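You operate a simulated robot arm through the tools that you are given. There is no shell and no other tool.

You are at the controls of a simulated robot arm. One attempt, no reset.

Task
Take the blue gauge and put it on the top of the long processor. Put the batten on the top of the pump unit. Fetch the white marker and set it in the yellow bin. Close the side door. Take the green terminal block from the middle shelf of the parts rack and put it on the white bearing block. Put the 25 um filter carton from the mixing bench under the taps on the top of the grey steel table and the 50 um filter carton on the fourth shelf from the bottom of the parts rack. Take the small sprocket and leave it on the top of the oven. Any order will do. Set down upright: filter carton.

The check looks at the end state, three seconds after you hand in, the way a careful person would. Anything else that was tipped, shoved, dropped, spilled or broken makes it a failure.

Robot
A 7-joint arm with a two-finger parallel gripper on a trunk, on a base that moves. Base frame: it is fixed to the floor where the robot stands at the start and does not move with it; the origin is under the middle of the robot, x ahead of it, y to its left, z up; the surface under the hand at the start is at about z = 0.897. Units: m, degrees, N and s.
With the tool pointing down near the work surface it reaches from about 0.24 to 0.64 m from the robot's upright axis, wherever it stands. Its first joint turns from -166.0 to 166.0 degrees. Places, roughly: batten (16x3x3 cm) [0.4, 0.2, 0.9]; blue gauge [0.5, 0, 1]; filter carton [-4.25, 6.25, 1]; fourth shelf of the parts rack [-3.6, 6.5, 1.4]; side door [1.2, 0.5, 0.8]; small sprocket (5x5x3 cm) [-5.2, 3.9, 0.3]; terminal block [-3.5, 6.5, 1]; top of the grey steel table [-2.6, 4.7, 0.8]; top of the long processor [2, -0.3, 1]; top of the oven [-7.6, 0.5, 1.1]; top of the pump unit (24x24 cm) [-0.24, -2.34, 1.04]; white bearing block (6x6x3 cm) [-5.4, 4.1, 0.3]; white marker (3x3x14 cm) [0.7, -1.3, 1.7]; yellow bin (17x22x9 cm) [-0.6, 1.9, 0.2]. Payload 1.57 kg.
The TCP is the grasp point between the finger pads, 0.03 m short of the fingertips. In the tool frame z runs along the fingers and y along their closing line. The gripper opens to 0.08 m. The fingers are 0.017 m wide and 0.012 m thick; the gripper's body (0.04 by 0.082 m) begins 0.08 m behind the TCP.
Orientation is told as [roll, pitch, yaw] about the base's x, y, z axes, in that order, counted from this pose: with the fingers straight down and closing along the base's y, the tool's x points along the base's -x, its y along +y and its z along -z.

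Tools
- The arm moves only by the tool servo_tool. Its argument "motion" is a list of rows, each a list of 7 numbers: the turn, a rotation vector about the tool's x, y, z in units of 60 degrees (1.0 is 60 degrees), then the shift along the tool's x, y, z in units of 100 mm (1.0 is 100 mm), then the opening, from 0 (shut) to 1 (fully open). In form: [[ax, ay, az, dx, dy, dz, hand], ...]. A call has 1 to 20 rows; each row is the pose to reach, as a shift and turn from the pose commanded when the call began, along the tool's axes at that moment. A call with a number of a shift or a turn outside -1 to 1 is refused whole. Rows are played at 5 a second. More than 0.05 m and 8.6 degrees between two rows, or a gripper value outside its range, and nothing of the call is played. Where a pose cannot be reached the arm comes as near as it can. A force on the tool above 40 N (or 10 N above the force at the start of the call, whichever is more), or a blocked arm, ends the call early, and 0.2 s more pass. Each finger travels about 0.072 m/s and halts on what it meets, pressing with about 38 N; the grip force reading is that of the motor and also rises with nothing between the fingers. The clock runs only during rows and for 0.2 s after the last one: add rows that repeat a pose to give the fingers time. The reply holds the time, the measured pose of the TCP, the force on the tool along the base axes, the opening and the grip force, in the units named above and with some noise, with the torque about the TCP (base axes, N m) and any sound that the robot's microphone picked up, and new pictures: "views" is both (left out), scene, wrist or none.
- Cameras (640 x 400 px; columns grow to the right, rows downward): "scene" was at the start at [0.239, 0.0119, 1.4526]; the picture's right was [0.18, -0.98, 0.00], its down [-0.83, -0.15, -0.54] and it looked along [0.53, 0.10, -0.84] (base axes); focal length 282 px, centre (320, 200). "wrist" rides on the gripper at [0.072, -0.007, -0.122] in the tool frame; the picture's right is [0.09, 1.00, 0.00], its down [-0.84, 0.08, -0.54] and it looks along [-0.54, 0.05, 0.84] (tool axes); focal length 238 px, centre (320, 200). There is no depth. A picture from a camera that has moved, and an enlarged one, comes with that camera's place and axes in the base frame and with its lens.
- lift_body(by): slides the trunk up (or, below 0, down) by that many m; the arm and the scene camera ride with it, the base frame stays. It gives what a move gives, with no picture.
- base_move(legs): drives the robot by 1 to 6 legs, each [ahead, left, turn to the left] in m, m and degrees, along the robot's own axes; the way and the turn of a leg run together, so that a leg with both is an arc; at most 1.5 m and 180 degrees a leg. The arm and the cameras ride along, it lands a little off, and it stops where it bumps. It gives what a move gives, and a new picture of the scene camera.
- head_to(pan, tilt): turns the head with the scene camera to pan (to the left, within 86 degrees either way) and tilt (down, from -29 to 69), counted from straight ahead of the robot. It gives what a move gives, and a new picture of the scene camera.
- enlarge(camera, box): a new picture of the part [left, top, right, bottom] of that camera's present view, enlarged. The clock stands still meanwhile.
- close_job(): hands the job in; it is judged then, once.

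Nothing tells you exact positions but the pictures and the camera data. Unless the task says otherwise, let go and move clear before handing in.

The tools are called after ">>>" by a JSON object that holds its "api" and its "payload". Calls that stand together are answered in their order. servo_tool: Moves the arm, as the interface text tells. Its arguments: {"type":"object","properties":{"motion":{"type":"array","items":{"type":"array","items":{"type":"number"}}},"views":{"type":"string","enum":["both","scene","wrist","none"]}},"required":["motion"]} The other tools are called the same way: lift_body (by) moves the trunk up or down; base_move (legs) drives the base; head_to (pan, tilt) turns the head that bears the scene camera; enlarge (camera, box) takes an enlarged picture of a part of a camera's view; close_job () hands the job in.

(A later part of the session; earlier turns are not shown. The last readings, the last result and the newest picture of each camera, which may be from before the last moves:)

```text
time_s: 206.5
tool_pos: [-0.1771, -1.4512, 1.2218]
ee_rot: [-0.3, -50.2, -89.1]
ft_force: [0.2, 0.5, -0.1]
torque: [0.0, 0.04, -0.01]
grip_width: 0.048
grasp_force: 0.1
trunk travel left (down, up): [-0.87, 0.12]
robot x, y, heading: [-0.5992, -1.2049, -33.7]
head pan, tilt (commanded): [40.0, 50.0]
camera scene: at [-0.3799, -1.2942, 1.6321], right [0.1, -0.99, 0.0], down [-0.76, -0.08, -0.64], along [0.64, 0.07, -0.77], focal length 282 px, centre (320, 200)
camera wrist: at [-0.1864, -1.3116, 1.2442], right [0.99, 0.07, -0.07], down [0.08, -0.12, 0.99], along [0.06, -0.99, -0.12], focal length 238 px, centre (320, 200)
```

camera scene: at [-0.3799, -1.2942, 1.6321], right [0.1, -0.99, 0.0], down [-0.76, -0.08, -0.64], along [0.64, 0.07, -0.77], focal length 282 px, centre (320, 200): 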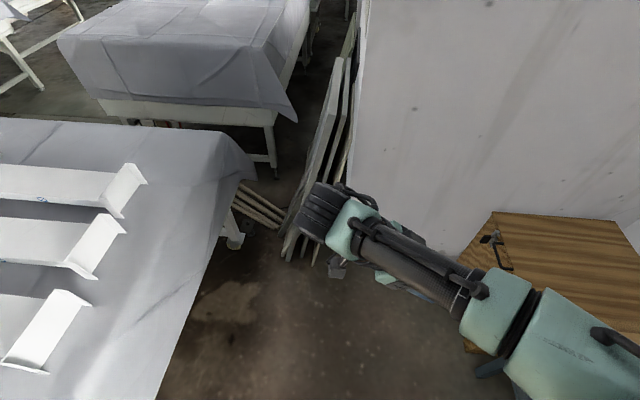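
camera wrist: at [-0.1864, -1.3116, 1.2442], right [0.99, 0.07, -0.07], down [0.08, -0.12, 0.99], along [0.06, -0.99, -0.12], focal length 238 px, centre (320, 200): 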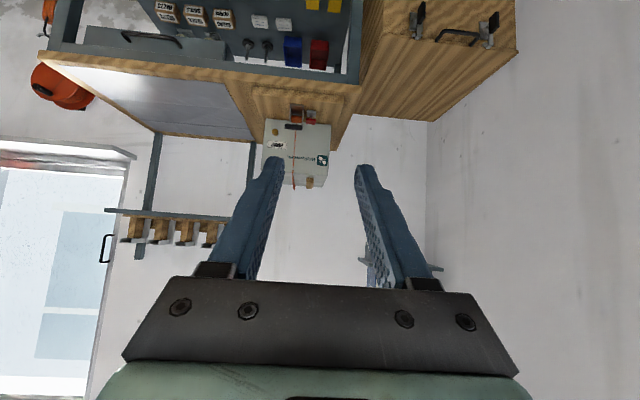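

The wrist view works. I continue tilting toward horizontal, raising the hand, and lift the trunk to its top.

>>> {"api": "servo_tool", "payload": {"motion": [[0, -0.1, 0, -0.13, 0, -0.11, 0.6], [0, -0.2, 0, -0.26, 0, -0.22, 0.6], [0, -0.3, 0, -0.39, 0, -0.33, 0.6], [0, -0.4, 0, -0.52, 0, -0.43, 0.6], [0, -0.5, 0, -0.65, 0, -0.54, 0.6], [0, -0.58, 0, -0.766, 0, -0.643, 0.6], [0, -0.58, 0, -0.766, 0, -0.643, 0.6]], "views": "none"}}

>>> {"api": "lift_body", "payload": {"by": 0.115}}

>>> {"api": "servo_tool", "payload": {"motion": [[0, 0, 0, -0.2, 0, -0.02, 0.6], [0, 0, 0, -0.4, 0, -0.035, 0.6], [0, 0, 0, -0.6, 0, -0.05, 0.6], [0, 0, 0, -0.8, 0, -0.07, 0.6], [0, 0, 0, -1, 0, -0.087, 0.6], [0, 0, 0, -1, 0, -0.087, 0.6]], "views": "both"}}

```text
time_s: 208.1
tool_pos: [-0.1775, -1.4514, 1.3216]
ee_rot: [-1.4, -85.1, -87.7]
ft_force: [0.3, 0.2, -0.3]
torque: [-0.03, 0.01, 0.0]
grip_width: 0.0479
grasp_force: 0.0
trunk travel left (down, up): [-0.87, 0.12]
robot x, y, heading: [-0.5955, -1.205, -33.9]
head pan, tilt (commanded): [40.0, 50.0]
```

```text
time_s: 209.5
tool_pos: [-0.1773, -1.451, 1.4366]
ee_rot: [-2.0, -85.0, -87.1]
ft_force: [-0.3, 0.2, 0.4]
torque: [-0.01, 0.0, -0.04]
grip_width: 0.0481
grasp_force: 0.1
trunk travel left (down, up): [-0.985, 0.005]
robot x, y, heading: [-0.5972, -1.2076, -34.0]
head pan, tilt (commanded): [40.0, 50.0]
```

```text
time_s: 211.1
tool_pos: [-0.1706, -1.4453, 1.4794]
ee_rot: [-29.6, -80.8, -58.8]
ft_force: [-0.4, -0.3, -0.3]
torque: [0.04, -0.01, 0.0]
grip_width: 0.0479
grasp_force: 0.0
out of reach, approached as far as the arm can: row 4, 5, 6
trunk travel left (down, up): [-0.985, 0.005]
robot x, y, heading: [-0.5995, -1.2054, -33.7]
head pan, tilt (commanded): [40.0, 50.0]
stopped in row 6: the arm was blocked; the commanded pose is now the measured one
camera scene: at [-0.3795, -1.2997, 1.7465], right [0.02, -1.0, 0.0], down [-0.77, -0.02, -0.64], along [0.64, 0.02, -0.77], focal length 282 px, centre (320, 200)
camera wrist: at [-0.1875, -1.3144, 1.4264], right [0.98, 0.05, -0.17], down [0.13, 0.42, 0.9], along [0.11, -0.9, 0.41], focal length 238 px, centre (320, 200)
```

scene: 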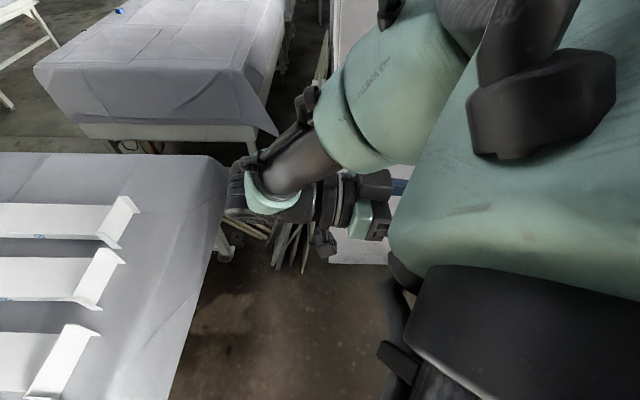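
wrist: 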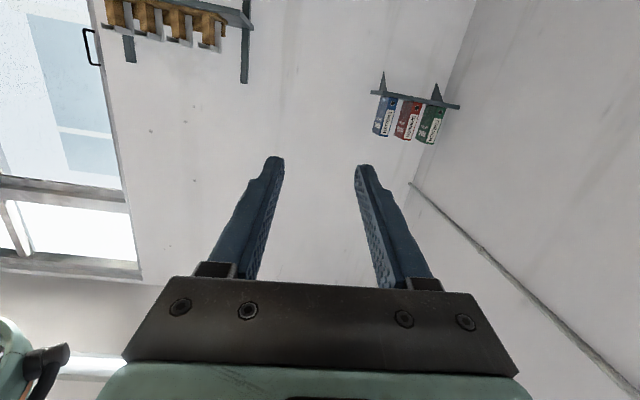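

The elbow got cramped close to my head because the hand is too near the body. I extend the hand outward to the left-front.

>>> {"api": "servo_tool", "payload": {"motion": [[0, 0, 0, 0.05, 0.15, 0, 0.6], [0, 0, 0, 0.05, 0.3, -0.1, 0.6], [0, 0, 0, 0.05, 0.45, -0.2, 0.6], [0, 0, 0, 0.05, 0.6, -0.3, 0.6], [0, 0, 0, 0.0, 0.8, -0.4, 0.6], [0, 0, 0, 0, 1, -0.5, 0.6], [0, 0, 0, 0, 1, -0.5, 0.6]], "views": "both"}}

```text
time_s: 212.7
tool_pos: [-0.0729, -1.3961, 1.4842]
ee_rot: [-28.0, -81.1, -60.7]
ft_force: [-0.2, 0.1, 0.9]
torque: [0.02, 0.0, -0.04]
grip_width: 0.0481
grasp_force: 0.1
trunk travel left (down, up): [-0.985, 0.005]
robot x, y, heading: [-0.5992, -1.2048, -33.8]
head pan, tilt (commanded): [40.0, 50.0]
camera scene: at [-0.3799, -1.2941, 1.7471], right [0.1, -0.99, 0.0], down [-0.76, -0.08, -0.64], along [0.64, 0.07, -0.77], focal length 282 px, centre (320, 200)
camera wrist: at [-0.0881, -1.2654, 1.4293], right [0.99, 0.04, -0.16], down [0.13, 0.43, 0.9], along [0.1, -0.9, 0.41], focal length 238 px, centre (320, 200)
```

scene: 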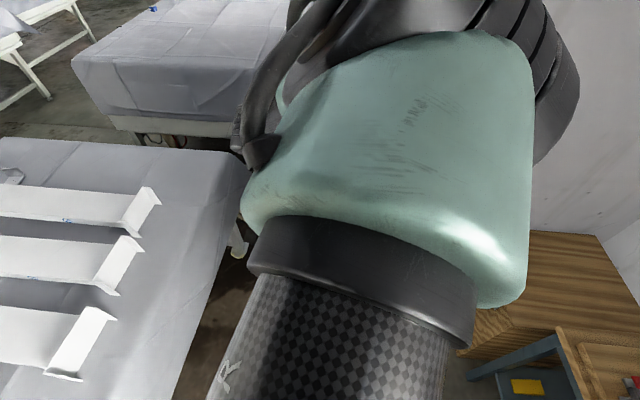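
wrist: 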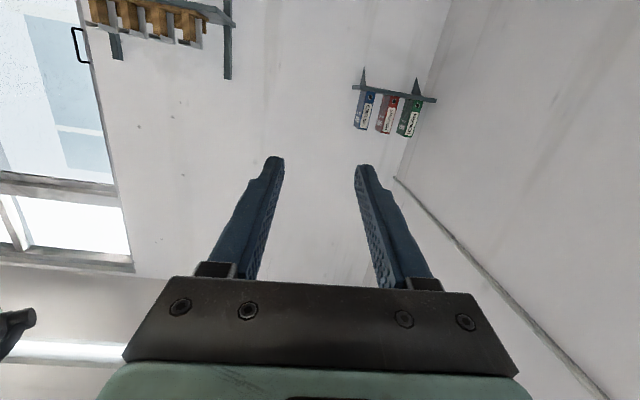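

Now I try raising the hand again from this more extended pose.

>>> {"api": "servo_tool", "payload": {"motion": [[0, 0, 0, -0.2, 0, -0.03, 0.6], [0, 0, 0, -0.4, 0, -0.06, 0.6], [0, 0, 0, -0.6, 0, -0.08, 0.6], [0, 0, 0, -0.8, 0, -0.11, 0.6], [0, 0, 0, -1, 0, -0.14, 0.6], [0, 0, 0, -1, 0, -0.14, 0.6]], "views": "both"}}

```text
time_s: 214.1
tool_pos: [-0.0665, -1.3933, 1.5663]
ee_rot: [-35.5, -79.5, -53.0]
ft_force: [-0.2, -0.1, 0.0]
torque: [0.0, 0.01, 0.0]
grip_width: 0.0479
grasp_force: 0.1
trunk travel left (down, up): [-0.985, 0.005]
robot x, y, heading: [-0.5978, -1.2074, -33.8]
head pan, tilt (commanded): [40.0, 50.0]
camera scene: at [-0.3795, -1.2945, 1.7468], right [0.1, -1.0, 0.0], down [-0.76, -0.07, -0.64], along [0.64, 0.06, -0.77], focal length 282 px, centre (320, 200)
camera wrist: at [-0.0843, -1.2612, 1.5143], right [0.98, 0.05, -0.2], down [0.16, 0.42, 0.9], along [0.12, -0.91, 0.4], focal length 238 px, centre (320, 200)
```

scene: 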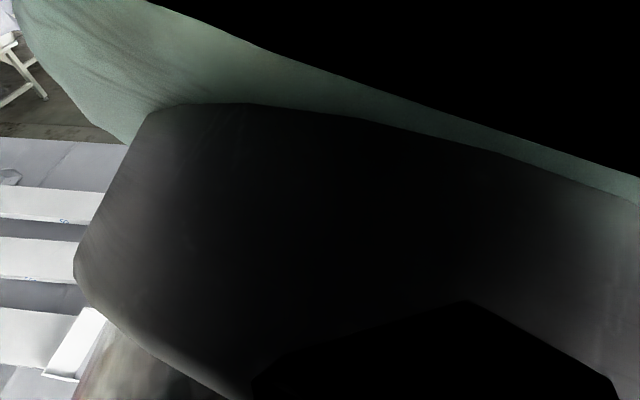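
wrist: 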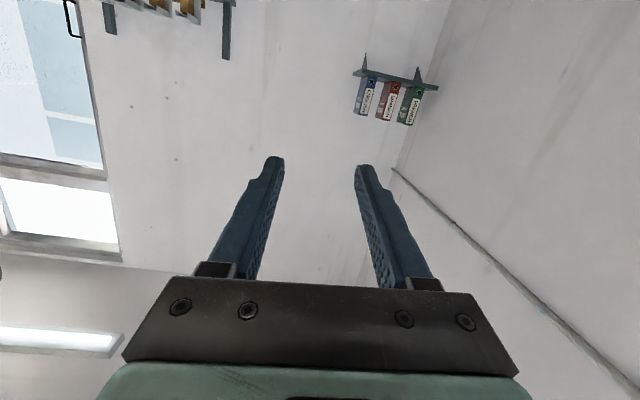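

It rises now, though the elbow hides the head camera. I continue up and correct a small roll.

>>> {"api": "servo_tool", "payload": {"motion": [[0, 0, 0.02, -0.2, 0, -0.03, 0.6], [0, 0, 0.04, -0.4, 0, -0.06, 0.6], [0, 0, 0.06, -0.6, 0, -0.08, 0.6], [0, 0, 0.08, -0.8, 0, -0.11, 0.6], [0, 0, 0.1, -1, 0, -0.14, 0.6], [0, 0, 0.1, -1, 0, -0.14, 0.6]], "views": "both"}}

```text
time_s: 215.7
tool_pos: [-0.0227, -1.3987, 1.6424]
ee_rot: [-8.1, -80.8, -80.6]
ft_force: [0.7, 0.3, 0.5]
torque: [-0.01, 0.04, -0.01]
grip_width: 0.0481
grasp_force: 0.0
out of reach, approached as far as the arm can: row 1, 2, 3, 4, 5, 6
trunk travel left (down, up): [-0.985, 0.005]
robot x, y, heading: [-0.595, -1.2037, -34.1]
head pan, tilt (commanded): [40.0, 50.0]
stopped in row 6: the arm was blocked; the commanded pose is now the measured one
camera scene: at [-0.3793, -1.2947, 1.7471], right [0.09, -1.0, 0.0], down [-0.76, -0.07, -0.64], along [0.64, 0.06, -0.77], focal length 282 px, centre (320, 200)
camera wrist: at [-0.0341, -1.268, 1.5899], right [0.99, 0.04, -0.11], down [0.09, 0.41, 0.91], along [0.08, -0.91, 0.4], focal length 238 px, centre (320, 200)
```

scene: 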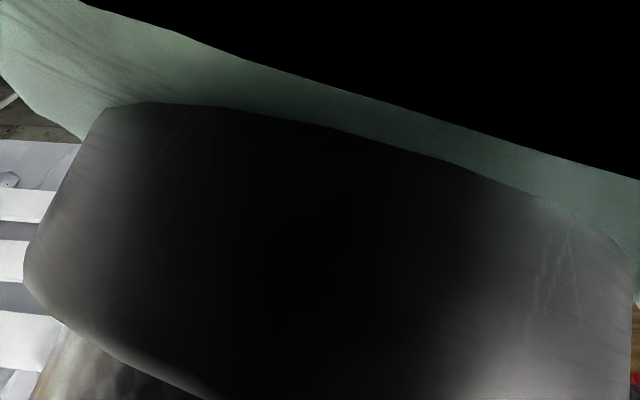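
wrist: 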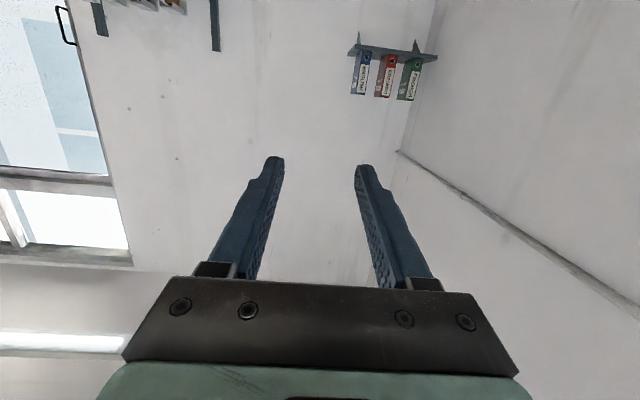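

The elbow presses against my head when reaching high straight ahead. I'll lower the hand and instead reach to the side: the robot will face the wall's direction (-y) with the arm swung out to its left.

>>> {"api": "servo_tool", "payload": {"motion": [[0, 0, 0, 0.2, 0, 0.03, 0.6], [0, 0, 0, 0.4, 0, 0.05, 0.6], [0, 0, 0, 0.6, 0, 0.08, 0.6], [0, 0, 0, 0.8, 0, 0.11, 0.6], [0, 0, 0, 1, 0, 0.14, 0.6], [0, 0, 0, 1, 0, 0.14, 0.6]], "views": "none"}}

>>> {"api": "servo_tool", "payload": {"motion": [[0, 0, 0, 0.2, 0, 0.03, 0.6], [0, 0, 0, 0.4, 0, 0.05, 0.6], [0, 0, 0, 0.6, 0, 0.08, 0.6], [0, 0, 0, 0.8, 0, 0.11, 0.6], [0, 0, 0, 1, 0, 0.14, 0.6], [0, 0, 0, 1, 0, 0.14, 0.6]], "views": "both"}}

```text
time_s: 217.1
tool_pos: [-0.025, -1.3994, 1.5433]
ee_rot: [-6.5, -81.0, -82.4]
ft_force: [-0.2, -0.1, 0.9]
torque: [-0.01, 0.02, 0.02]
grip_width: 0.048
grasp_force: 0.0
trunk travel left (down, up): [-0.985, 0.005]
robot x, y, heading: [-0.5997, -1.2041, -34.2]
head pan, tilt (commanded): [40.0, 50.0]
```

```text
time_s: 218.5
tool_pos: [-0.0265, -1.3972, 1.4415]
ee_rot: [-6.3, -81.0, -82.6]
ft_force: [-0.1, 0.9, -0.5]
torque: [0.03, 0.0, 0.03]
grip_width: 0.0477
grasp_force: 0.1
trunk travel left (down, up): [-0.985, 0.005]
robot x, y, heading: [-0.5965, -1.2105, -34.1]
head pan, tilt (commanded): [40.0, 50.0]
camera scene: at [-0.3797, -1.2938, 1.7471], right [0.1, -0.99, 0.0], down [-0.76, -0.08, -0.64], along [0.64, 0.07, -0.77], focal length 282 px, centre (320, 200)
camera wrist: at [-0.0375, -1.2658, 1.3901], right [0.99, 0.03, -0.11], down [0.08, 0.41, 0.91], along [0.08, -0.91, 0.4], focal length 238 px, centre (320, 200)
```

scene: 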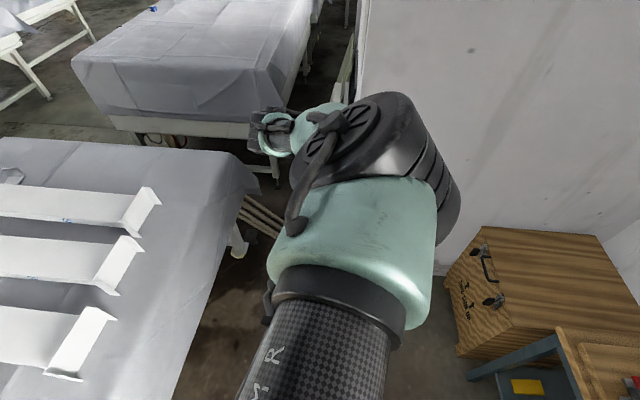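
wrist: 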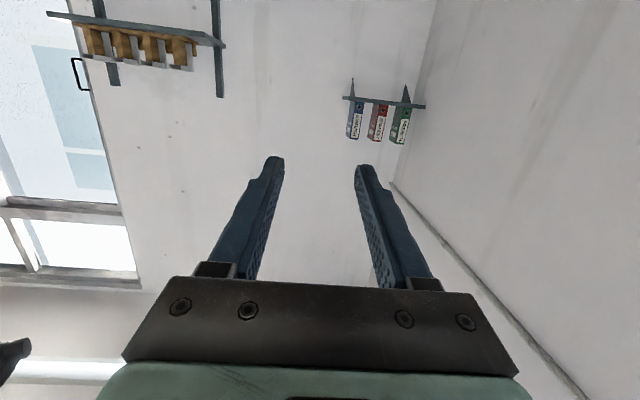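

I turn the base right by 50 degrees, then swing the arm out to the left in steps.

>>> {"api": "base_move", "payload": {"legs": [[0, 0, -50]]}}

>>> {"api": "servo_tool", "payload": {"motion": [[-0.04, 0, 0, 0, 0.06, -0.24, 0.6], [-0.08, 0, 0, 0, 0.11, -0.48, 0.6], [-0.12, 0, 0, 0, 0.17, -0.73, 0.6], [-0.158, 0, 0, 0, 0.224, -0.968, 0.6], [-0.158, 0, 0, 0, 0.224, -0.968, 0.6]], "views": "none"}}

>>> {"api": "servo_tool", "payload": {"motion": [[-0.04, 0, 0, 0, 0.06, -0.24, 0.6], [-0.08, 0, 0, 0, 0.11, -0.48, 0.6], [-0.12, 0, 0, 0, 0.17, -0.73, 0.6], [-0.158, 0, 0, 0, 0.224, -0.968, 0.6], [-0.158, 0, 0, 0, 0.224, -0.968, 0.6]], "views": "none"}}

>>> {"api": "servo_tool", "payload": {"motion": [[-0.04, 0, 0, 0, 0.06, -0.24, 0.6], [-0.08, 0, 0, 0, 0.11, -0.48, 0.6], [-0.12, 0, 0, 0, 0.17, -0.73, 0.6], [-0.158, 0, 0, 0, 0.224, -0.968, 0.6], [-0.158, 0, 0, 0, 0.224, -0.968, 0.6]], "views": "both"}}

```text
time_s: 221.2
tool_pos: [-0.3792, -1.7673, 1.443]
ee_rot: [-6.7, -81.0, -132.4]
ft_force: [-0.6, -0.2, -0.5]
torque: [-0.02, 0.01, -0.02]
grip_width: 0.048
grasp_force: 0.1
trunk travel left (down, up): [-0.985, 0.005]
robot x, y, heading: [-0.5973, -1.2049, -84.2]
head pan, tilt (commanded): [40.0, 50.0]
camera scene: at [-0.5247, -1.4295, 1.747], right [-0.7, -0.72, 0.0], down [-0.55, 0.53, -0.64], along [0.46, -0.45, -0.77], focal length 282 px, centre (320, 200)
```

scene: 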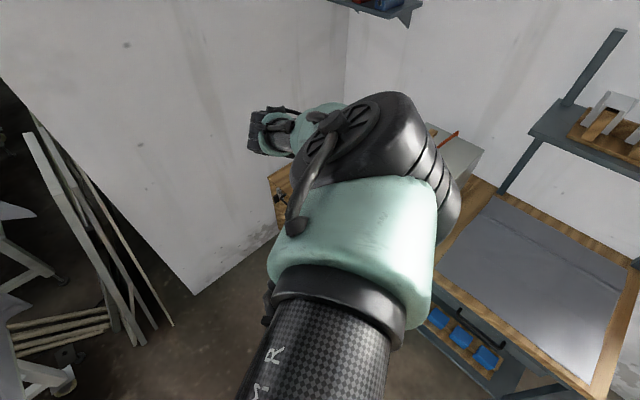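

```text
time_s: 222.4
tool_pos: [-0.2904, -1.7219, 1.4568]
ee_rot: [2.8, -81.0, -132.5]
ft_force: [0.0, 0.0, -0.8]
torque: [0.04, 0.02, 0.0]
grip_width: 0.0481
grasp_force: 0.1
trunk travel left (down, up): [-0.985, 0.005]
robot x, y, heading: [-0.5987, -1.2054, -84.3]
head pan, tilt (commanded): [40.0, 50.0]
```

```text
time_s: 223.6
tool_pos: [-0.214, -1.661, 1.4737]
ee_rot: [12.3, -81.0, -132.4]
ft_force: [0.6, 0.1, 0.0]
torque: [-0.01, 0.01, 0.01]
grip_width: 0.0478
grasp_force: 0.0
trunk travel left (down, up): [-0.985, 0.005]
robot x, y, heading: [-0.5979, -1.2093, -84.2]
head pan, tilt (commanded): [40.0, 50.0]
```

```text
time_s: 224.8
tool_pos: [-0.1456, -1.5916, 1.4893]
ee_rot: [22.0, -81.1, -132.6]
ft_force: [0.2, -0.2, 0.5]
torque: [0.0, 0.0, -0.03]
grip_width: 0.0481
grasp_force: 0.0
trunk travel left (down, up): [-0.985, 0.005]
robot x, y, heading: [-0.5988, -1.211, -84.2]
head pan, tilt (commanded): [40.0, 50.0]
camera scene: at [-0.5251, -1.43, 1.747], right [-0.7, -0.72, 0.0], down [-0.55, 0.53, -0.64], along [0.46, -0.45, -0.77], focal length 282 px, centre (320, 200)
camera wrist: at [-0.1038, -1.4679, 1.4349], right [0.94, -0.34, -0.03], down [0.17, 0.38, 0.91], along [-0.3, -0.86, 0.41], focal length 238 px, centre (320, 200)
```

scene: 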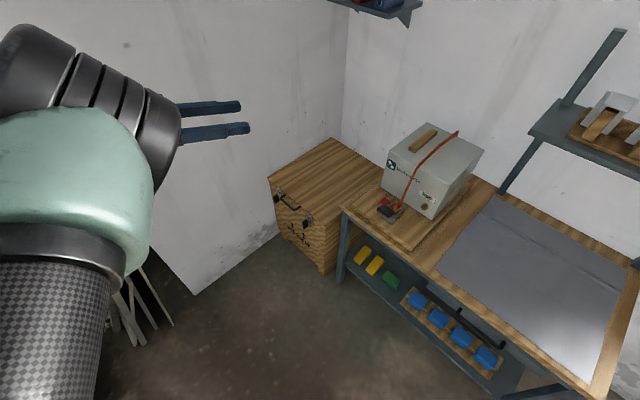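
wrist: 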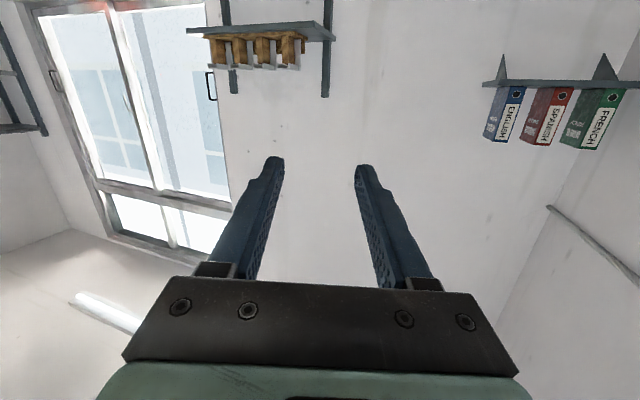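

The swing goes well, and the batten is seen lying safely on the pump. Two more steps of the swing.

>>> {"api": "servo_tool", "payload": {"motion": [[-0.04, 0, 0, 0.03, 0.06, -0.24, 0.6], [-0.08, 0, 0, 0.06, 0.11, -0.48, 0.6], [-0.12, 0, 0, 0.09, 0.17, -0.73, 0.6], [-0.158, 0, 0, 0.12, 0.224, -0.968, 0.6], [-0.158, 0, 0, 0.12, 0.224, -0.968, 0.6]], "views": "none"}}

>>> {"api": "servo_tool", "payload": {"motion": [[-0.04, 0, 0, 0.03, 0.06, -0.24, 0.6], [-0.08, 0, 0, 0.06, 0.11, -0.48, 0.6], [-0.12, 0, 0, 0.09, 0.17, -0.73, 0.6], [-0.167, 0, 0, 0.12, 0.224, -0.968, 0.6], [-0.167, 0, 0, 0.12, 0.224, -0.968, 0.6]], "views": "both"}}

```text
time_s: 226.0
tool_pos: [-0.0898, -1.509, 1.4947]
ee_rot: [31.1, -80.9, -132.4]
ft_force: [-0.1, 0.3, 0.9]
torque: [0.03, 0.04, -0.04]
grip_width: 0.048
grasp_force: 0.1
trunk travel left (down, up): [-0.985, 0.005]
robot x, y, heading: [-0.5975, -1.2061, -84.1]
head pan, tilt (commanded): [40.0, 50.0]
```

```text
time_s: 227.2
tool_pos: [-0.0495, -1.4169, 1.4954]
ee_rot: [41.4, -81.0, -132.6]
ft_force: [0.0, 0.1, 0.1]
torque: [0.03, -0.03, 0.0]
grip_width: 0.048
grasp_force: 0.1
trunk travel left (down, up): [-0.985, 0.005]
robot x, y, heading: [-0.6012, -1.2089, -84.0]
head pan, tilt (commanded): [40.0, 50.0]
camera scene: at [-0.5249, -1.4301, 1.7469], right [-0.7, -0.72, 0.0], down [-0.55, 0.53, -0.64], along [0.46, -0.45, -0.77], focal length 282 px, centre (320, 200)
camera wrist: at [-0.0474, -1.2871, 1.4382], right [1.0, -0.02, 0.01], down [0.0, 0.44, 0.9], along [-0.02, -0.9, 0.44], focal length 238 px, centre (320, 200)
```

scene: 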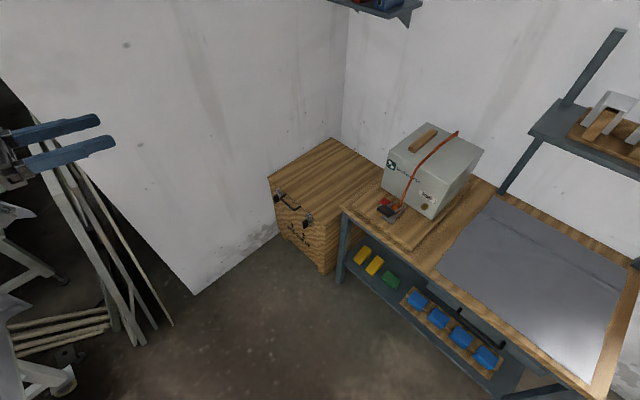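
wrist: 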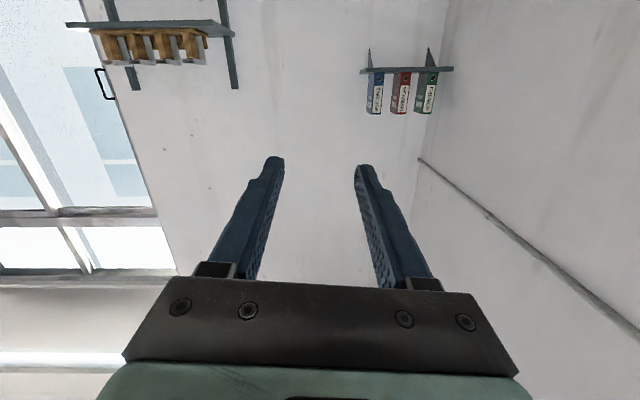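

Good: the hand is out to the left pointing at the wall direction. I test raising it here in free space with a roll correction.

>>> {"api": "servo_tool", "payload": {"motion": [[0, 0, -0.02, -0.2, 0.02, -0.02, 0.6], [0, 0, -0.04, -0.4, 0.04, -0.04, 0.6], [0, 0, -0.06, -0.6, 0.06, -0.06, 0.6], [0, 0, -0.08, -0.8, 0.08, -0.09, 0.6], [0, 0, -0.1, -0.99, 0.1, -0.116, 0.6], [0, 0, -0.1, -0.99, 0.1, -0.116, 0.6]], "views": "none"}}

>>> {"api": "servo_tool", "payload": {"motion": [[0, 0, 0, -0.2, 0, -0.02, 0.6], [0, 0, 0, -0.4, 0, -0.04, 0.6], [0, 0, 0, -0.6, 0, -0.06, 0.6], [0, 0, 0, -0.75, 0, -0.08, 0.6], [0, 0, 0, -0.75, 0, -0.08, 0.6]], "views": "both"}}

```text
time_s: 228.6
tool_pos: [-0.0499, -1.4187, 1.5953]
ee_rot: [-0.8, -83.2, -90.1]
ft_force: [0.9, 0.0, -0.4]
torque: [0.01, 0.01, 0.02]
grip_width: 0.0479
grasp_force: 0.1
trunk travel left (down, up): [-0.985, 0.005]
robot x, y, heading: [-0.6039, -1.2067, -84.3]
head pan, tilt (commanded): [40.0, 50.0]
```

```text
time_s: 229.8
tool_pos: [-0.0478, -1.4185, 1.668]
ee_rot: [-0.4, -83.4, -90.4]
ft_force: [0.2, -0.5, 0.6]
torque: [0.03, 0.0, 0.0]
grip_width: 0.0479
grasp_force: 0.1
trunk travel left (down, up): [-0.985, 0.005]
robot x, y, heading: [-0.5979, -1.2056, -84.2]
head pan, tilt (commanded): [40.0, 50.0]
camera scene: at [-0.5247, -1.4295, 1.747], right [-0.7, -0.72, 0.0], down [-0.55, 0.53, -0.64], along [0.46, -0.45, -0.77], focal length 282 px, centre (320, 200)
camera wrist: at [-0.0532, -1.2895, 1.6111], right [1.0, 0.0, -0.09], down [0.08, 0.44, 0.89], along [0.04, -0.9, 0.44], focal length 238 px, centre (320, 200)
```

scene: 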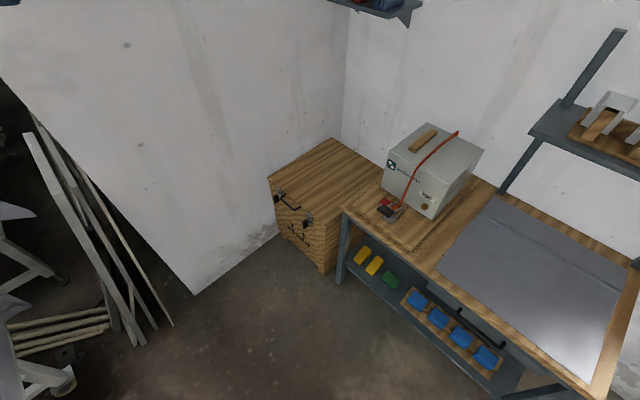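
wrist: 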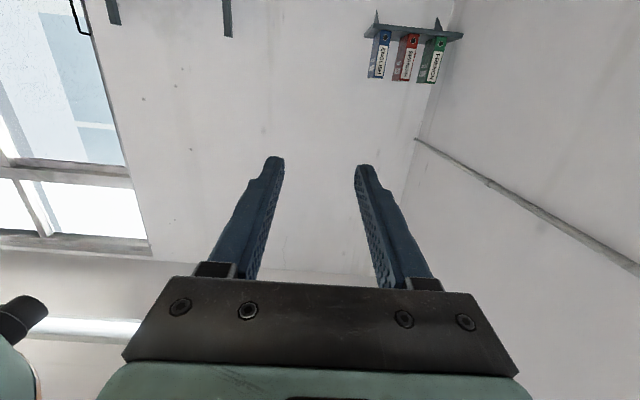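

That reaches marker height with a level hand. Now I drive so the hand comes in front of the wall, staying clear of the cart and the column corner.

>>> {"api": "base_move", "payload": {"legs": [[-0.158, 0.617, 0]]}}

>>> {"api": "servo_tool", "payload": {"motion": [[0, 0, 0, 0, 0, 0, 0.6]], "views": "wrist"}}

```text
time_s: 233.4
tool_pos: [0.5502, -1.1906, 1.6688]
ee_rot: [-0.1, -83.2, -90.4]
ft_force: [-0.5, 0.2, -0.7]
torque: [0.04, 0.0, 0.03]
grip_width: 0.0482
grasp_force: 0.0
trunk travel left (down, up): [-0.985, 0.005]
robot x, y, heading: [0.0008, -0.9789, -83.8]
head pan, tilt (commanded): [40.0, 50.0]
camera scene: at [0.0733, -1.2039, 1.747], right [-0.69, -0.72, 0.0], down [-0.55, 0.53, -0.64], along [0.46, -0.45, -0.77], focal length 282 px, centre (320, 200)
```

scene: 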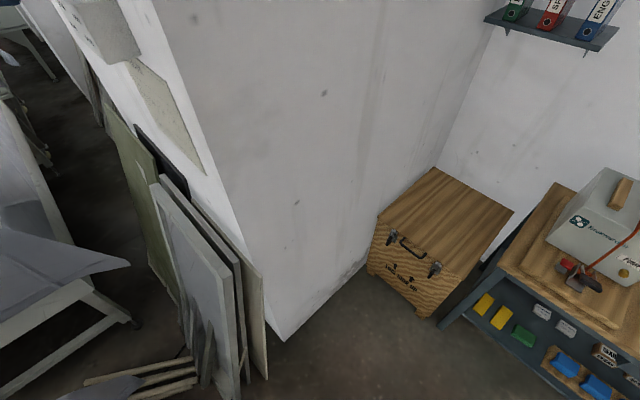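

```text
time_s: 233.8
tool_pos: [0.5511, -1.1898, 1.6686]
ee_rot: [-0.1, -83.2, -90.3]
ft_force: [0.5, -0.3, 0.3]
torque: [-0.01, -0.02, 0.06]
grip_width: 0.0482
grasp_force: 0.0
trunk travel left (down, up): [-0.985, 0.005]
robot x, y, heading: [-0.0008, -0.9843, -83.5]
head pan, tilt (commanded): [40.0, 50.0]
camera wrist: at [0.5441, -1.0609, 1.6111], right [1.0, 0.0, -0.09], down [0.08, 0.44, 0.89], along [0.04, -0.9, 0.44], focal length 238 px, centre (320, 200)
```

wrist: 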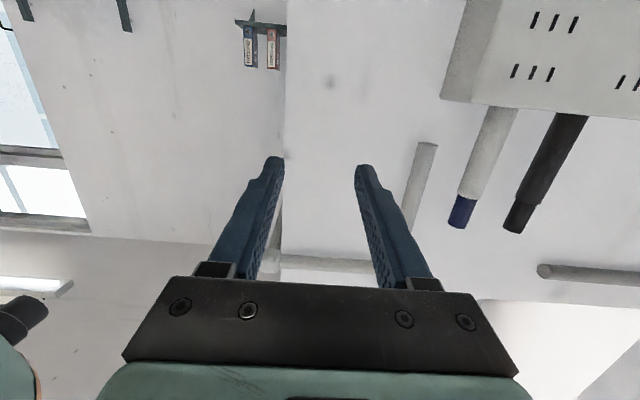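

The wrist camera shows both markers on the socket box; the white one with blue cap is at about x≈0.72. I shift the base 0.165 m left to line up.

>>> {"api": "base_move", "payload": {"legs": [[0.018, 0.165, 0]]}}

>>> {"api": "servo_tool", "payload": {"motion": [[0, 0, 0, 0, 0, 0, 0.6]], "views": "wrist"}}

```text
time_s: 235.2
tool_pos: [0.7125, -1.1894, 1.67]
ee_rot: [1.1, -83.2, -91.4]
ft_force: [-0.3, 0.4, -0.2]
torque: [0.02, 0.03, 0.02]
grip_width: 0.0481
grasp_force: 0.1
trunk travel left (down, up): [-0.985, 0.005]
robot x, y, heading: [0.1633, -0.9797, -84.0]
head pan, tilt (commanded): [40.0, 50.0]
camera scene: at [0.2355, -1.2036, 1.7472], right [-0.69, -0.72, 0.0], down [-0.55, 0.53, -0.64], along [0.46, -0.45, -0.77], focal length 282 px, centre (320, 200)
```

scene: 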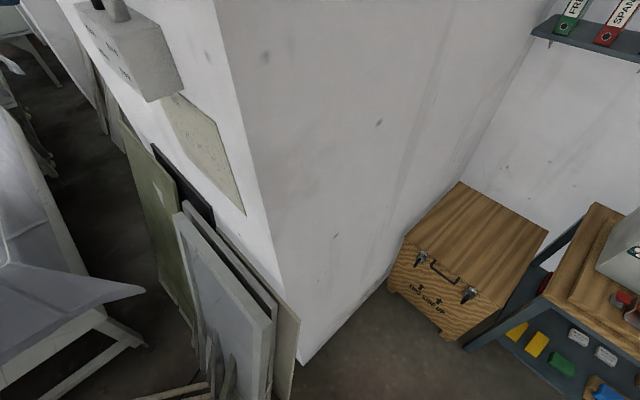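

```text
time_s: 235.6
tool_pos: [0.7142, -1.1911, 1.6682]
ee_rot: [0.2, -83.3, -90.7]
ft_force: [-0.2, 1.0, 0.8]
torque: [0.02, 0.0, -0.01]
grip_width: 0.0481
grasp_force: 0.0
trunk travel left (down, up): [-0.985, 0.005]
robot x, y, heading: [0.1639, -0.9809, -83.8]
head pan, tilt (commanded): [40.0, 50.0]
camera wrist: at [0.7079, -1.0609, 1.6116], right [1.0, 0.0, -0.09], down [0.08, 0.44, 0.89], along [0.04, -0.9, 0.44], focal length 238 px, centre (320, 200)
```

wrist: 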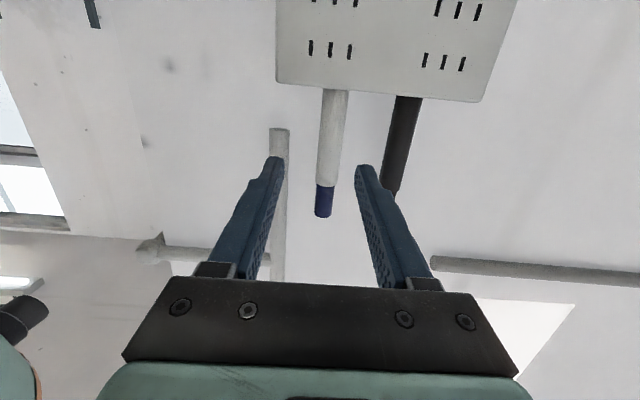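

The white marker is at about (0.7235, -1.306), z 1.62 to 1.75, nicely between the fingers. I drive 5 cm ahead with the base, then center and finish with the arm.

>>> {"api": "base_move", "payload": {"legs": [[0.05, 0, 0]]}}

>>> {"api": "servo_tool", "payload": {"motion": [[0, 0, 0, 0, 0.03, 0, 0.6], [0, 0, 0, 0, 0.05, 0, 0.6], [0, 0, 0, 0, 0.05, 0, 0.6]], "views": "wrist"}}

```text
time_s: 236.5
tool_pos: [0.7211, -1.232, 1.6697]
ee_rot: [0.0, -83.5, -90.3]
ft_force: [-0.2, 0.5, 0.5]
torque: [-0.01, -0.03, -0.04]
grip_width: 0.0481
grasp_force: 0.0
trunk travel left (down, up): [-0.985, 0.005]
robot x, y, heading: [0.1677, -1.0267, -84.0]
head pan, tilt (commanded): [40.0, 50.0]
camera scene: at [0.2433, -1.2453, 1.748], right [-0.69, -0.72, 0.0], down [-0.55, 0.53, -0.65], along [0.46, -0.45, -0.76], focal length 282 px, centre (320, 200)
```

scene: 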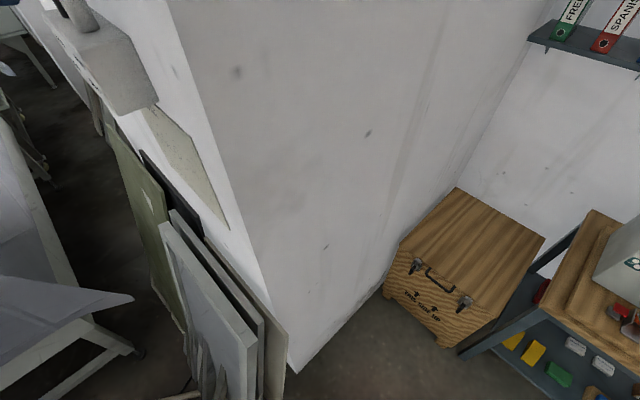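

```text
time_s: 237.3
tool_pos: [0.7264, -1.2391, 1.6671]
ee_rot: [-0.2, -83.2, -90.2]
ft_force: [0.1, 0.0, 0.5]
torque: [0.01, -0.01, 0.02]
grip_width: 0.0479
grasp_force: 0.0
trunk travel left (down, up): [-0.985, 0.005]
robot x, y, heading: [0.1678, -1.0298, -83.9]
head pan, tilt (commanded): [40.0, 50.0]
camera wrist: at [0.7197, -1.1103, 1.6107], right [1.0, 0.0, -0.09], down [0.08, 0.44, 0.9], along [0.04, -0.9, 0.44], focal length 238 px, centre (320, 200)
```

wrist: 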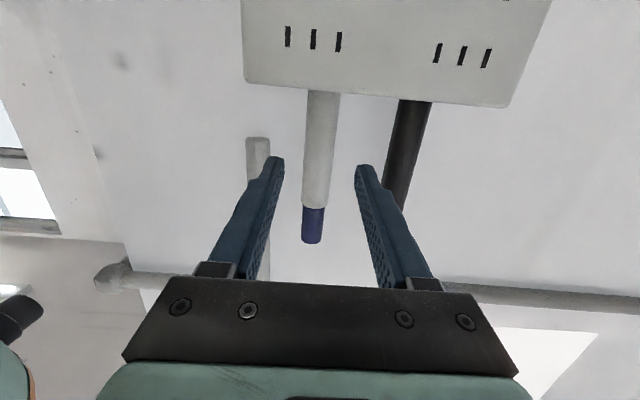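

Centered within 3 mm. I move the fingers forward around the marker.

>>> {"api": "servo_tool", "payload": {"motion": [[0, 0, 0, 0, -0.02, 0.1, 0.6], [0, 0, 0, -0.02, -0.02, 0.2, 0.6], [0, 0, 0, -0.03, -0.02, 0.3, 0.6], [0, 0, 0, -0.04, -0.02, 0.4, 0.6], [0, 0, 0, -0.05, -0.02, 0.48, 0.6], [0, 0, 0, -0.05, -0.02, 0.55, 0.6], [0, 0, 0, -0.05, -0.02, 0.55, 0.6]], "views": "wrist"}}

```text
time_s: 238.9
tool_pos: [0.7235, -1.2939, 1.6663]
ee_rot: [-0.3, -83.3, -90.0]
ft_force: [-0.3, -0.1, -0.2]
torque: [0.01, 0.01, 0.01]
grip_width: 0.0482
grasp_force: 0.2
trunk travel left (down, up): [-0.985, 0.005]
robot x, y, heading: [0.1685, -1.0291, -83.8]
head pan, tilt (commanded): [40.0, 50.0]
camera wrist: at [0.7166, -1.1645, 1.6094], right [1.0, 0.0, -0.09], down [0.08, 0.44, 0.89], along [0.04, -0.9, 0.44], focal length 238 px, centre (320, 200)
```

wrist: 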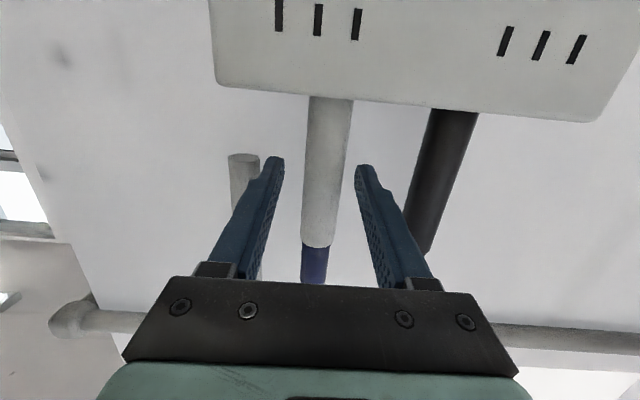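

The marker sits between the pads. I close the gripper.

>>> {"api": "servo_tool", "payload": {"motion": [[0, 0, 0, 0, 0, 0, 0.5], [0, 0, 0, 0, 0, 0, 0.4], [0, 0, 0, 0, 0, 0, 0.2], [0, 0, 0, 0, 0, 0, 0], [0, 0, 0, 0, 0, 0, 0], [0, 0, 0, 0, 0, 0, 0]], "views": "wrist"}}

```text
time_s: 240.3
tool_pos: [0.7231, -1.2946, 1.6667]
ee_rot: [0.3, -83.3, -90.7]
ft_force: [0.2, -1.6, 2.5]
torque: [-0.05, -0.06, -0.05]
grip_width: 0.0231
grasp_force: 35.8
trunk travel left (down, up): [-0.985, 0.005]
robot x, y, heading: [0.168, -1.03, -83.9]
head pan, tilt (commanded): [40.0, 50.0]
camera wrist: at [0.7165, -1.1644, 1.6099], right [1.0, 0.0, -0.09], down [0.08, 0.44, 0.89], along [0.04, -0.9, 0.44], focal length 238 px, centre (320, 200)
```

wrist: 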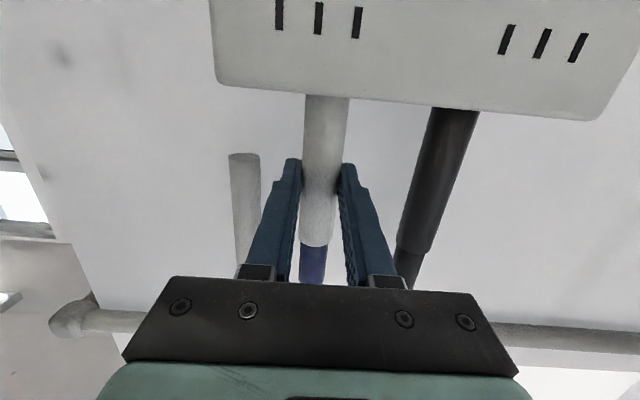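

Gripped (23 mm). I lift it 5 cm off the box and pull straight back from the wall.

>>> {"api": "servo_tool", "payload": {"motion": [[0, 0, 0, -0.1, 0, 0, 0], [0, 0, 0, -0.2, 0, -0.02, 0], [0, 0, 0, -0.3, 0, -0.03, 0], [0, 0, 0, -0.35, 0, -0.1, 0], [0, 0, 0, -0.35, 0, -0.3, 0], [0, 0, 0, -0.35, 0, -0.5, 0], [0, 0, 0, -0.35, 0, -0.7, 0], [0, 0, 0, -0.35, 0, -0.7, 0]], "views": "wrist"}}

```text
time_s: 242.1
tool_pos: [0.7282, -1.2275, 1.7088]
ee_rot: [0.1, -83.3, -90.5]
ft_force: [-0.4, -0.3, -0.1]
torque: [0.04, -0.01, -0.01]
grip_width: 0.0228
grasp_force: 35.1
trunk travel left (down, up): [-0.985, 0.005]
robot x, y, heading: [0.1714, -1.0288, -84.0]
head pan, tilt (commanded): [40.0, 50.0]
camera wrist: at [0.7207, -1.0976, 1.6522], right [1.0, 0.0, -0.09], down [0.08, 0.44, 0.9], along [0.04, -0.9, 0.44], focal length 238 px, centre (320, 200)
```

wrist: 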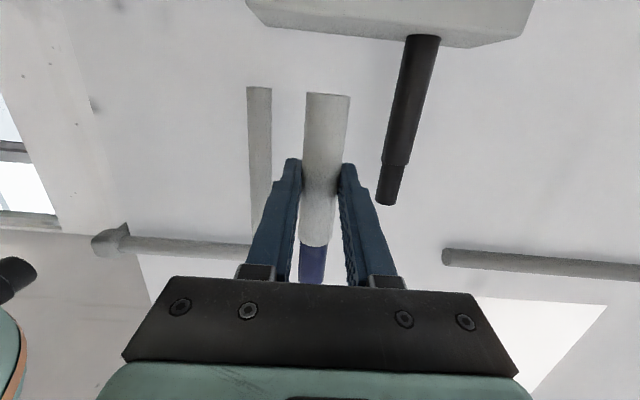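

The marker is free and the black one still stands. I retreat a little more and drive right, back out of the corner.

>>> {"api": "servo_tool", "payload": {"motion": [[0, 0, 0, 0.1, 0, -0.15, 0], [0, 0, 0, 0.2, 0, -0.3, 0], [0, 0, 0, 0.3, 0, -0.4, 0], [0, 0, 0, 0.3, 0, -0.4, 0]], "views": "none"}}

>>> {"api": "base_move", "payload": {"legs": [[0.08, -0.8, 0]]}}

>>> {"api": "servo_tool", "payload": {"motion": [[0, 0, 0, 0.2, 0, 0.02, 0], [0, 0, 0, 0.4, 0, 0.05, 0], [0, 0, 0, 0.6, 0, 0.07, 0], [0, 0, 0, 0.8, 0, 0.1, 0], [0, 0, 0, 1, 0, 0.12, 0], [0, 0, 0, 1, 0, 0.12, 0]], "views": "both"}}

```text
time_s: 243.1
tool_pos: [0.7254, -1.1835, 1.6849]
ee_rot: [0.0, -83.3, -90.5]
ft_force: [-0.4, -0.6, -1.4]
torque: [-0.05, 0.0, -0.02]
grip_width: 0.0228
grasp_force: 35.5
trunk travel left (down, up): [-0.985, 0.005]
robot x, y, heading: [0.1721, -1.0301, -84.0]
head pan, tilt (commanded): [40.0, 50.0]
```

```text
time_s: 247.4
tool_pos: [-0.0634, -1.3498, 1.6842]
ee_rot: [-0.4, -83.2, -90.8]
ft_force: [-0.5, 0.0, 0.4]
torque: [0.01, 0.0, 0.06]
grip_width: 0.0229
grasp_force: 35.6
trunk travel left (down, up): [-0.985, 0.005]
robot x, y, heading: [-0.6196, -1.1863, -84.9]
head pan, tilt (commanded): [40.0, 50.0]
camera scene: at [-0.5467, -1.4106, 1.747], right [-0.7, -0.71, 0.0], down [-0.55, 0.54, -0.64], along [0.46, -0.45, -0.77], focal length 282 px, centre (320, 200)
```

scene: 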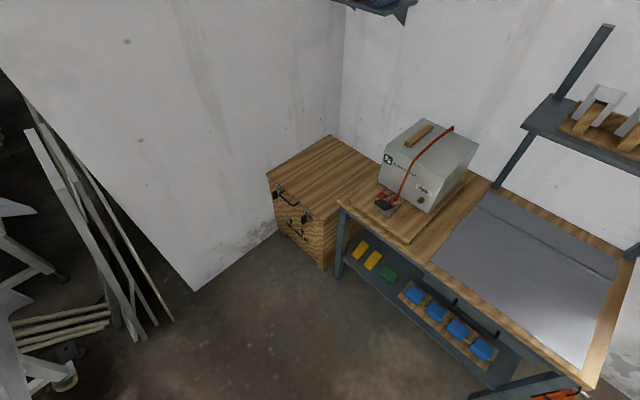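

```text
time_s: 248.8
tool_pos: [-0.0652, -1.3514, 1.5853]
ee_rot: [-0.1, -83.3, -91.0]
ft_force: [0.7, 0.0, 1.1]
torque: [-0.01, 0.01, -0.03]
grip_width: 0.0228
grasp_force: 35.3
trunk travel left (down, up): [-0.985, 0.005]
robot x, y, heading: [-0.6205, -1.1875, -84.2]
head pan, tilt (commanded): [40.0, 50.0]
camera scene: at [-0.5477, -1.4106, 1.7471], right [-0.7, -0.71, 0.0], down [-0.54, 0.54, -0.64], along [0.46, -0.45, -0.77], focal length 282 px, centre (320, 200)
camera wrist: at [-0.0705, -1.2219, 1.528], right [1.0, -0.01, -0.09], down [0.09, 0.44, 0.89], along [0.03, -0.9, 0.44], focal length 238 px, centre (320, 200)
```

scene: 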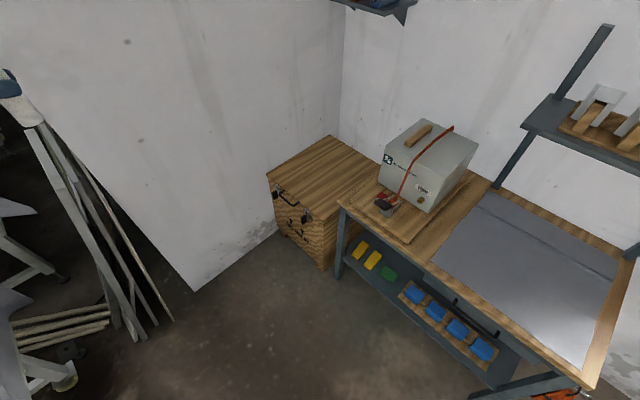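
wrist: 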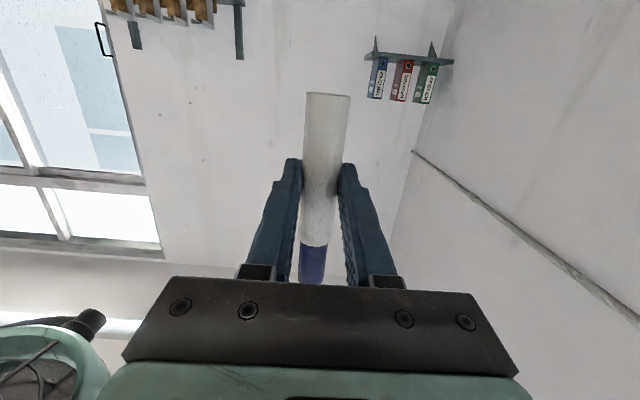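

I lower the hand and then bring it from the left side to the front of the robot.

>>> {"api": "servo_tool", "payload": {"motion": [[0, 0, 0, 0.25, 0, 0.03, 0], [0, 0, 0, 0.5, 0, 0.06, 0], [0, 0, 0, 0.75, 0, 0.09, 0], [0, 0, 0, 1, 0, 0.12, 0], [0, 0, 0, 1, 0, 0.12, 0]], "views": "none"}}

>>> {"api": "servo_tool", "payload": {"motion": [[0, 0, 0, 0.25, 0, 0.03, 0], [0, 0, 0, 0.5, 0, 0.06, 0], [0, 0, 0, 0.75, 0, 0.09, 0], [0, 0, 0, 1, 0, 0.12, 0], [0, 0, 0, 1, 0, 0.12, 0]], "views": "none"}}

>>> {"api": "servo_tool", "payload": {"motion": [[0, 0, 0, 0.2, -0.25, 0.15, 0], [0, 0, 0, 0.4, -0.5, 0.3, 0], [0, 0, 0, 0.6, -0.75, 0.45, 0], [0, 0, 0, 0.8, -1, 0.6, 0], [0, 0, 0, 0.8, -1, 0.6, 0]], "views": "none"}}

>>> {"api": "servo_tool", "payload": {"motion": [[0, 0, 0, 0, -0.25, 0.15, 0], [0, 0, 0, 0, -0.5, 0.3, 0], [0, 0, 0, 0, -0.75, 0.45, 0], [0, 0, 0, 0, -1, 0.6, 0], [0, 0, 0, 0, -1, 0.6, 0]], "views": "scene"}}

```text
time_s: 250.1
tool_pos: [-0.0638, -1.3511, 1.482]
ee_rot: [0.0, -83.2, -91.3]
ft_force: [0.1, -0.4, -0.3]
torque: [-0.01, 0.01, 0.0]
grip_width: 0.0229
grasp_force: 35.7
trunk travel left (down, up): [-0.985, 0.005]
robot x, y, heading: [-0.6191, -1.1865, -84.6]
head pan, tilt (commanded): [40.0, 50.0]
```

```text
time_s: 251.2
tool_pos: [-0.0659, -1.3514, 1.3825]
ee_rot: [-0.2, -83.3, -90.9]
ft_force: [-0.3, -0.5, -0.7]
torque: [0.05, -0.02, -0.04]
grip_width: 0.0229
grasp_force: 34.9
trunk travel left (down, up): [-0.985, 0.005]
robot x, y, heading: [-0.6142, -1.1906, -84.4]
head pan, tilt (commanded): [40.0, 50.0]
```

```text
time_s: 252.4
tool_pos: [-0.1663, -1.3977, 1.2959]
ee_rot: [-0.2, -83.4, -91.0]
ft_force: [0.7, 0.3, -0.5]
torque: [0.01, -0.01, 0.0]
grip_width: 0.0226
grasp_force: 35.3
trunk travel left (down, up): [-0.985, 0.005]
robot x, y, heading: [-0.6181, -1.1852, -84.6]
head pan, tilt (commanded): [40.0, 50.0]
```

```text
time_s: 253.7
tool_pos: [-0.2681, -1.4552, 1.2889]
ee_rot: [-0.2, -83.1, -90.9]
ft_force: [-1.3, -0.7, -0.3]
torque: [-0.03, -0.03, 0.0]
grip_width: 0.0231
grasp_force: 35.5
trunk travel left (down, up): [-0.985, 0.005]
robot x, y, heading: [-0.6171, -1.1889, -84.5]
head pan, tilt (commanded): [40.0, 50.0]
camera scene: at [-0.547, -1.4102, 1.7471], right [-0.7, -0.71, 0.0], down [-0.55, 0.54, -0.64], along [0.46, -0.45, -0.77], focal length 282 px, centre (320, 200)
```

scene: 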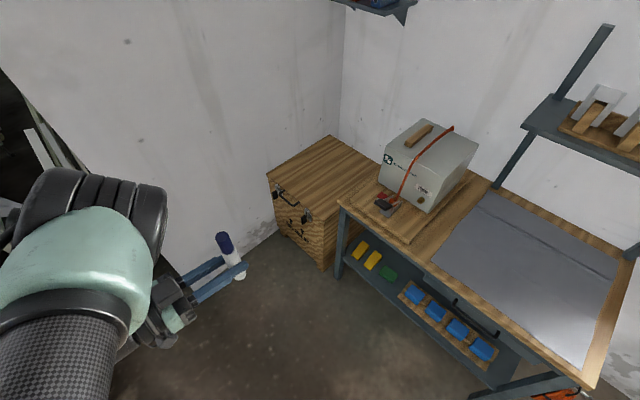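

>>> {"api": "servo_tool", "payload": {"motion": [[0, 0, 0, 0, -0.25, 0.22, 0], [0, 0, 0, 0, -0.5, 0.45, 0], [0, 0, 0, 0, -0.75, 0.67, 0], [0, 0, 0, 0, -1, 0.9, 0], [0, 0, 0, 0, -1, 0.9, 0]], "views": "none"}}

>>> {"api": "servo_tool", "payload": {"motion": [[0, 0, 0, 0, -0.25, 0.22, 0], [0, 0, 0, 0, -0.5, 0.45, 0], [0, 0, 0, 0, -0.75, 0.67, 0], [0, 0, 0, 0, -1, 0.9, 0], [0, 0, 0, 0, -1, 0.9, 0]], "views": "both"}}

```text
time_s: 254.8
tool_pos: [-0.3308, -1.5728, 1.2774]
ee_rot: [-0.5, -83.0, -90.7]
ft_force: [0.2, 0.8, -0.6]
torque: [0.01, 0.01, -0.01]
grip_width: 0.023
grasp_force: 35.3
out of reach, approached as far as the arm can: row 1, 2, 3, 4, 5
trunk travel left (down, up): [-0.985, 0.005]
robot x, y, heading: [-0.619, -1.1853, -84.6]
head pan, tilt (commanded): [40.0, 50.0]
```

```text
time_s: 256.1
tool_pos: [-0.4336, -1.6583, 1.265]
ee_rot: [-0.6, -83.3, -90.5]
ft_force: [0.9, 0.7, -0.4]
torque: [0.01, 0.01, -0.04]
grip_width: 0.0227
grasp_force: 35.4
out of reach, approached as far as the arm can: row 1
trunk travel left (down, up): [-0.985, 0.005]
robot x, y, heading: [-0.6194, -1.1897, -84.6]
head pan, tilt (commanded): [40.0, 50.0]
camera scene: at [-0.5462, -1.4101, 1.7471], right [-0.7, -0.71, 0.0], down [-0.55, 0.54, -0.64], along [0.46, -0.45, -0.77], focal length 282 px, centre (320, 200)
camera wrist: at [-0.4386, -1.5269, 1.2077], right [1.0, -0.01, -0.09], down [0.09, 0.44, 0.89], along [0.03, -0.9, 0.44], focal length 238 px, centre (320, 200)
```

scene: 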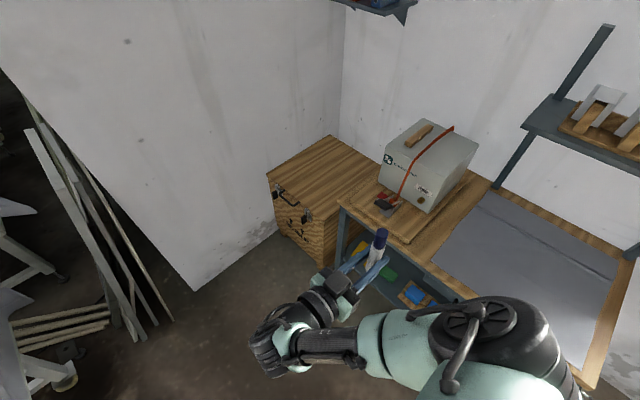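
wrist: 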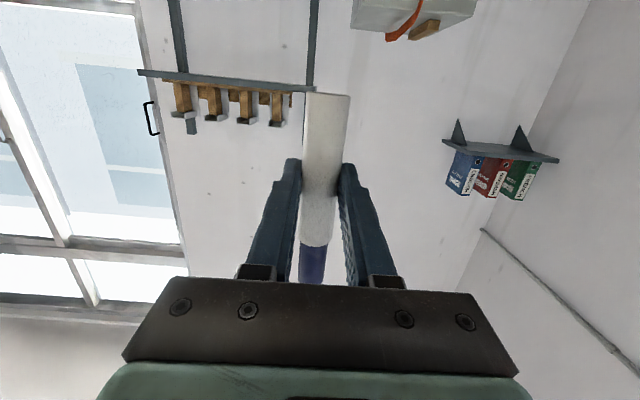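

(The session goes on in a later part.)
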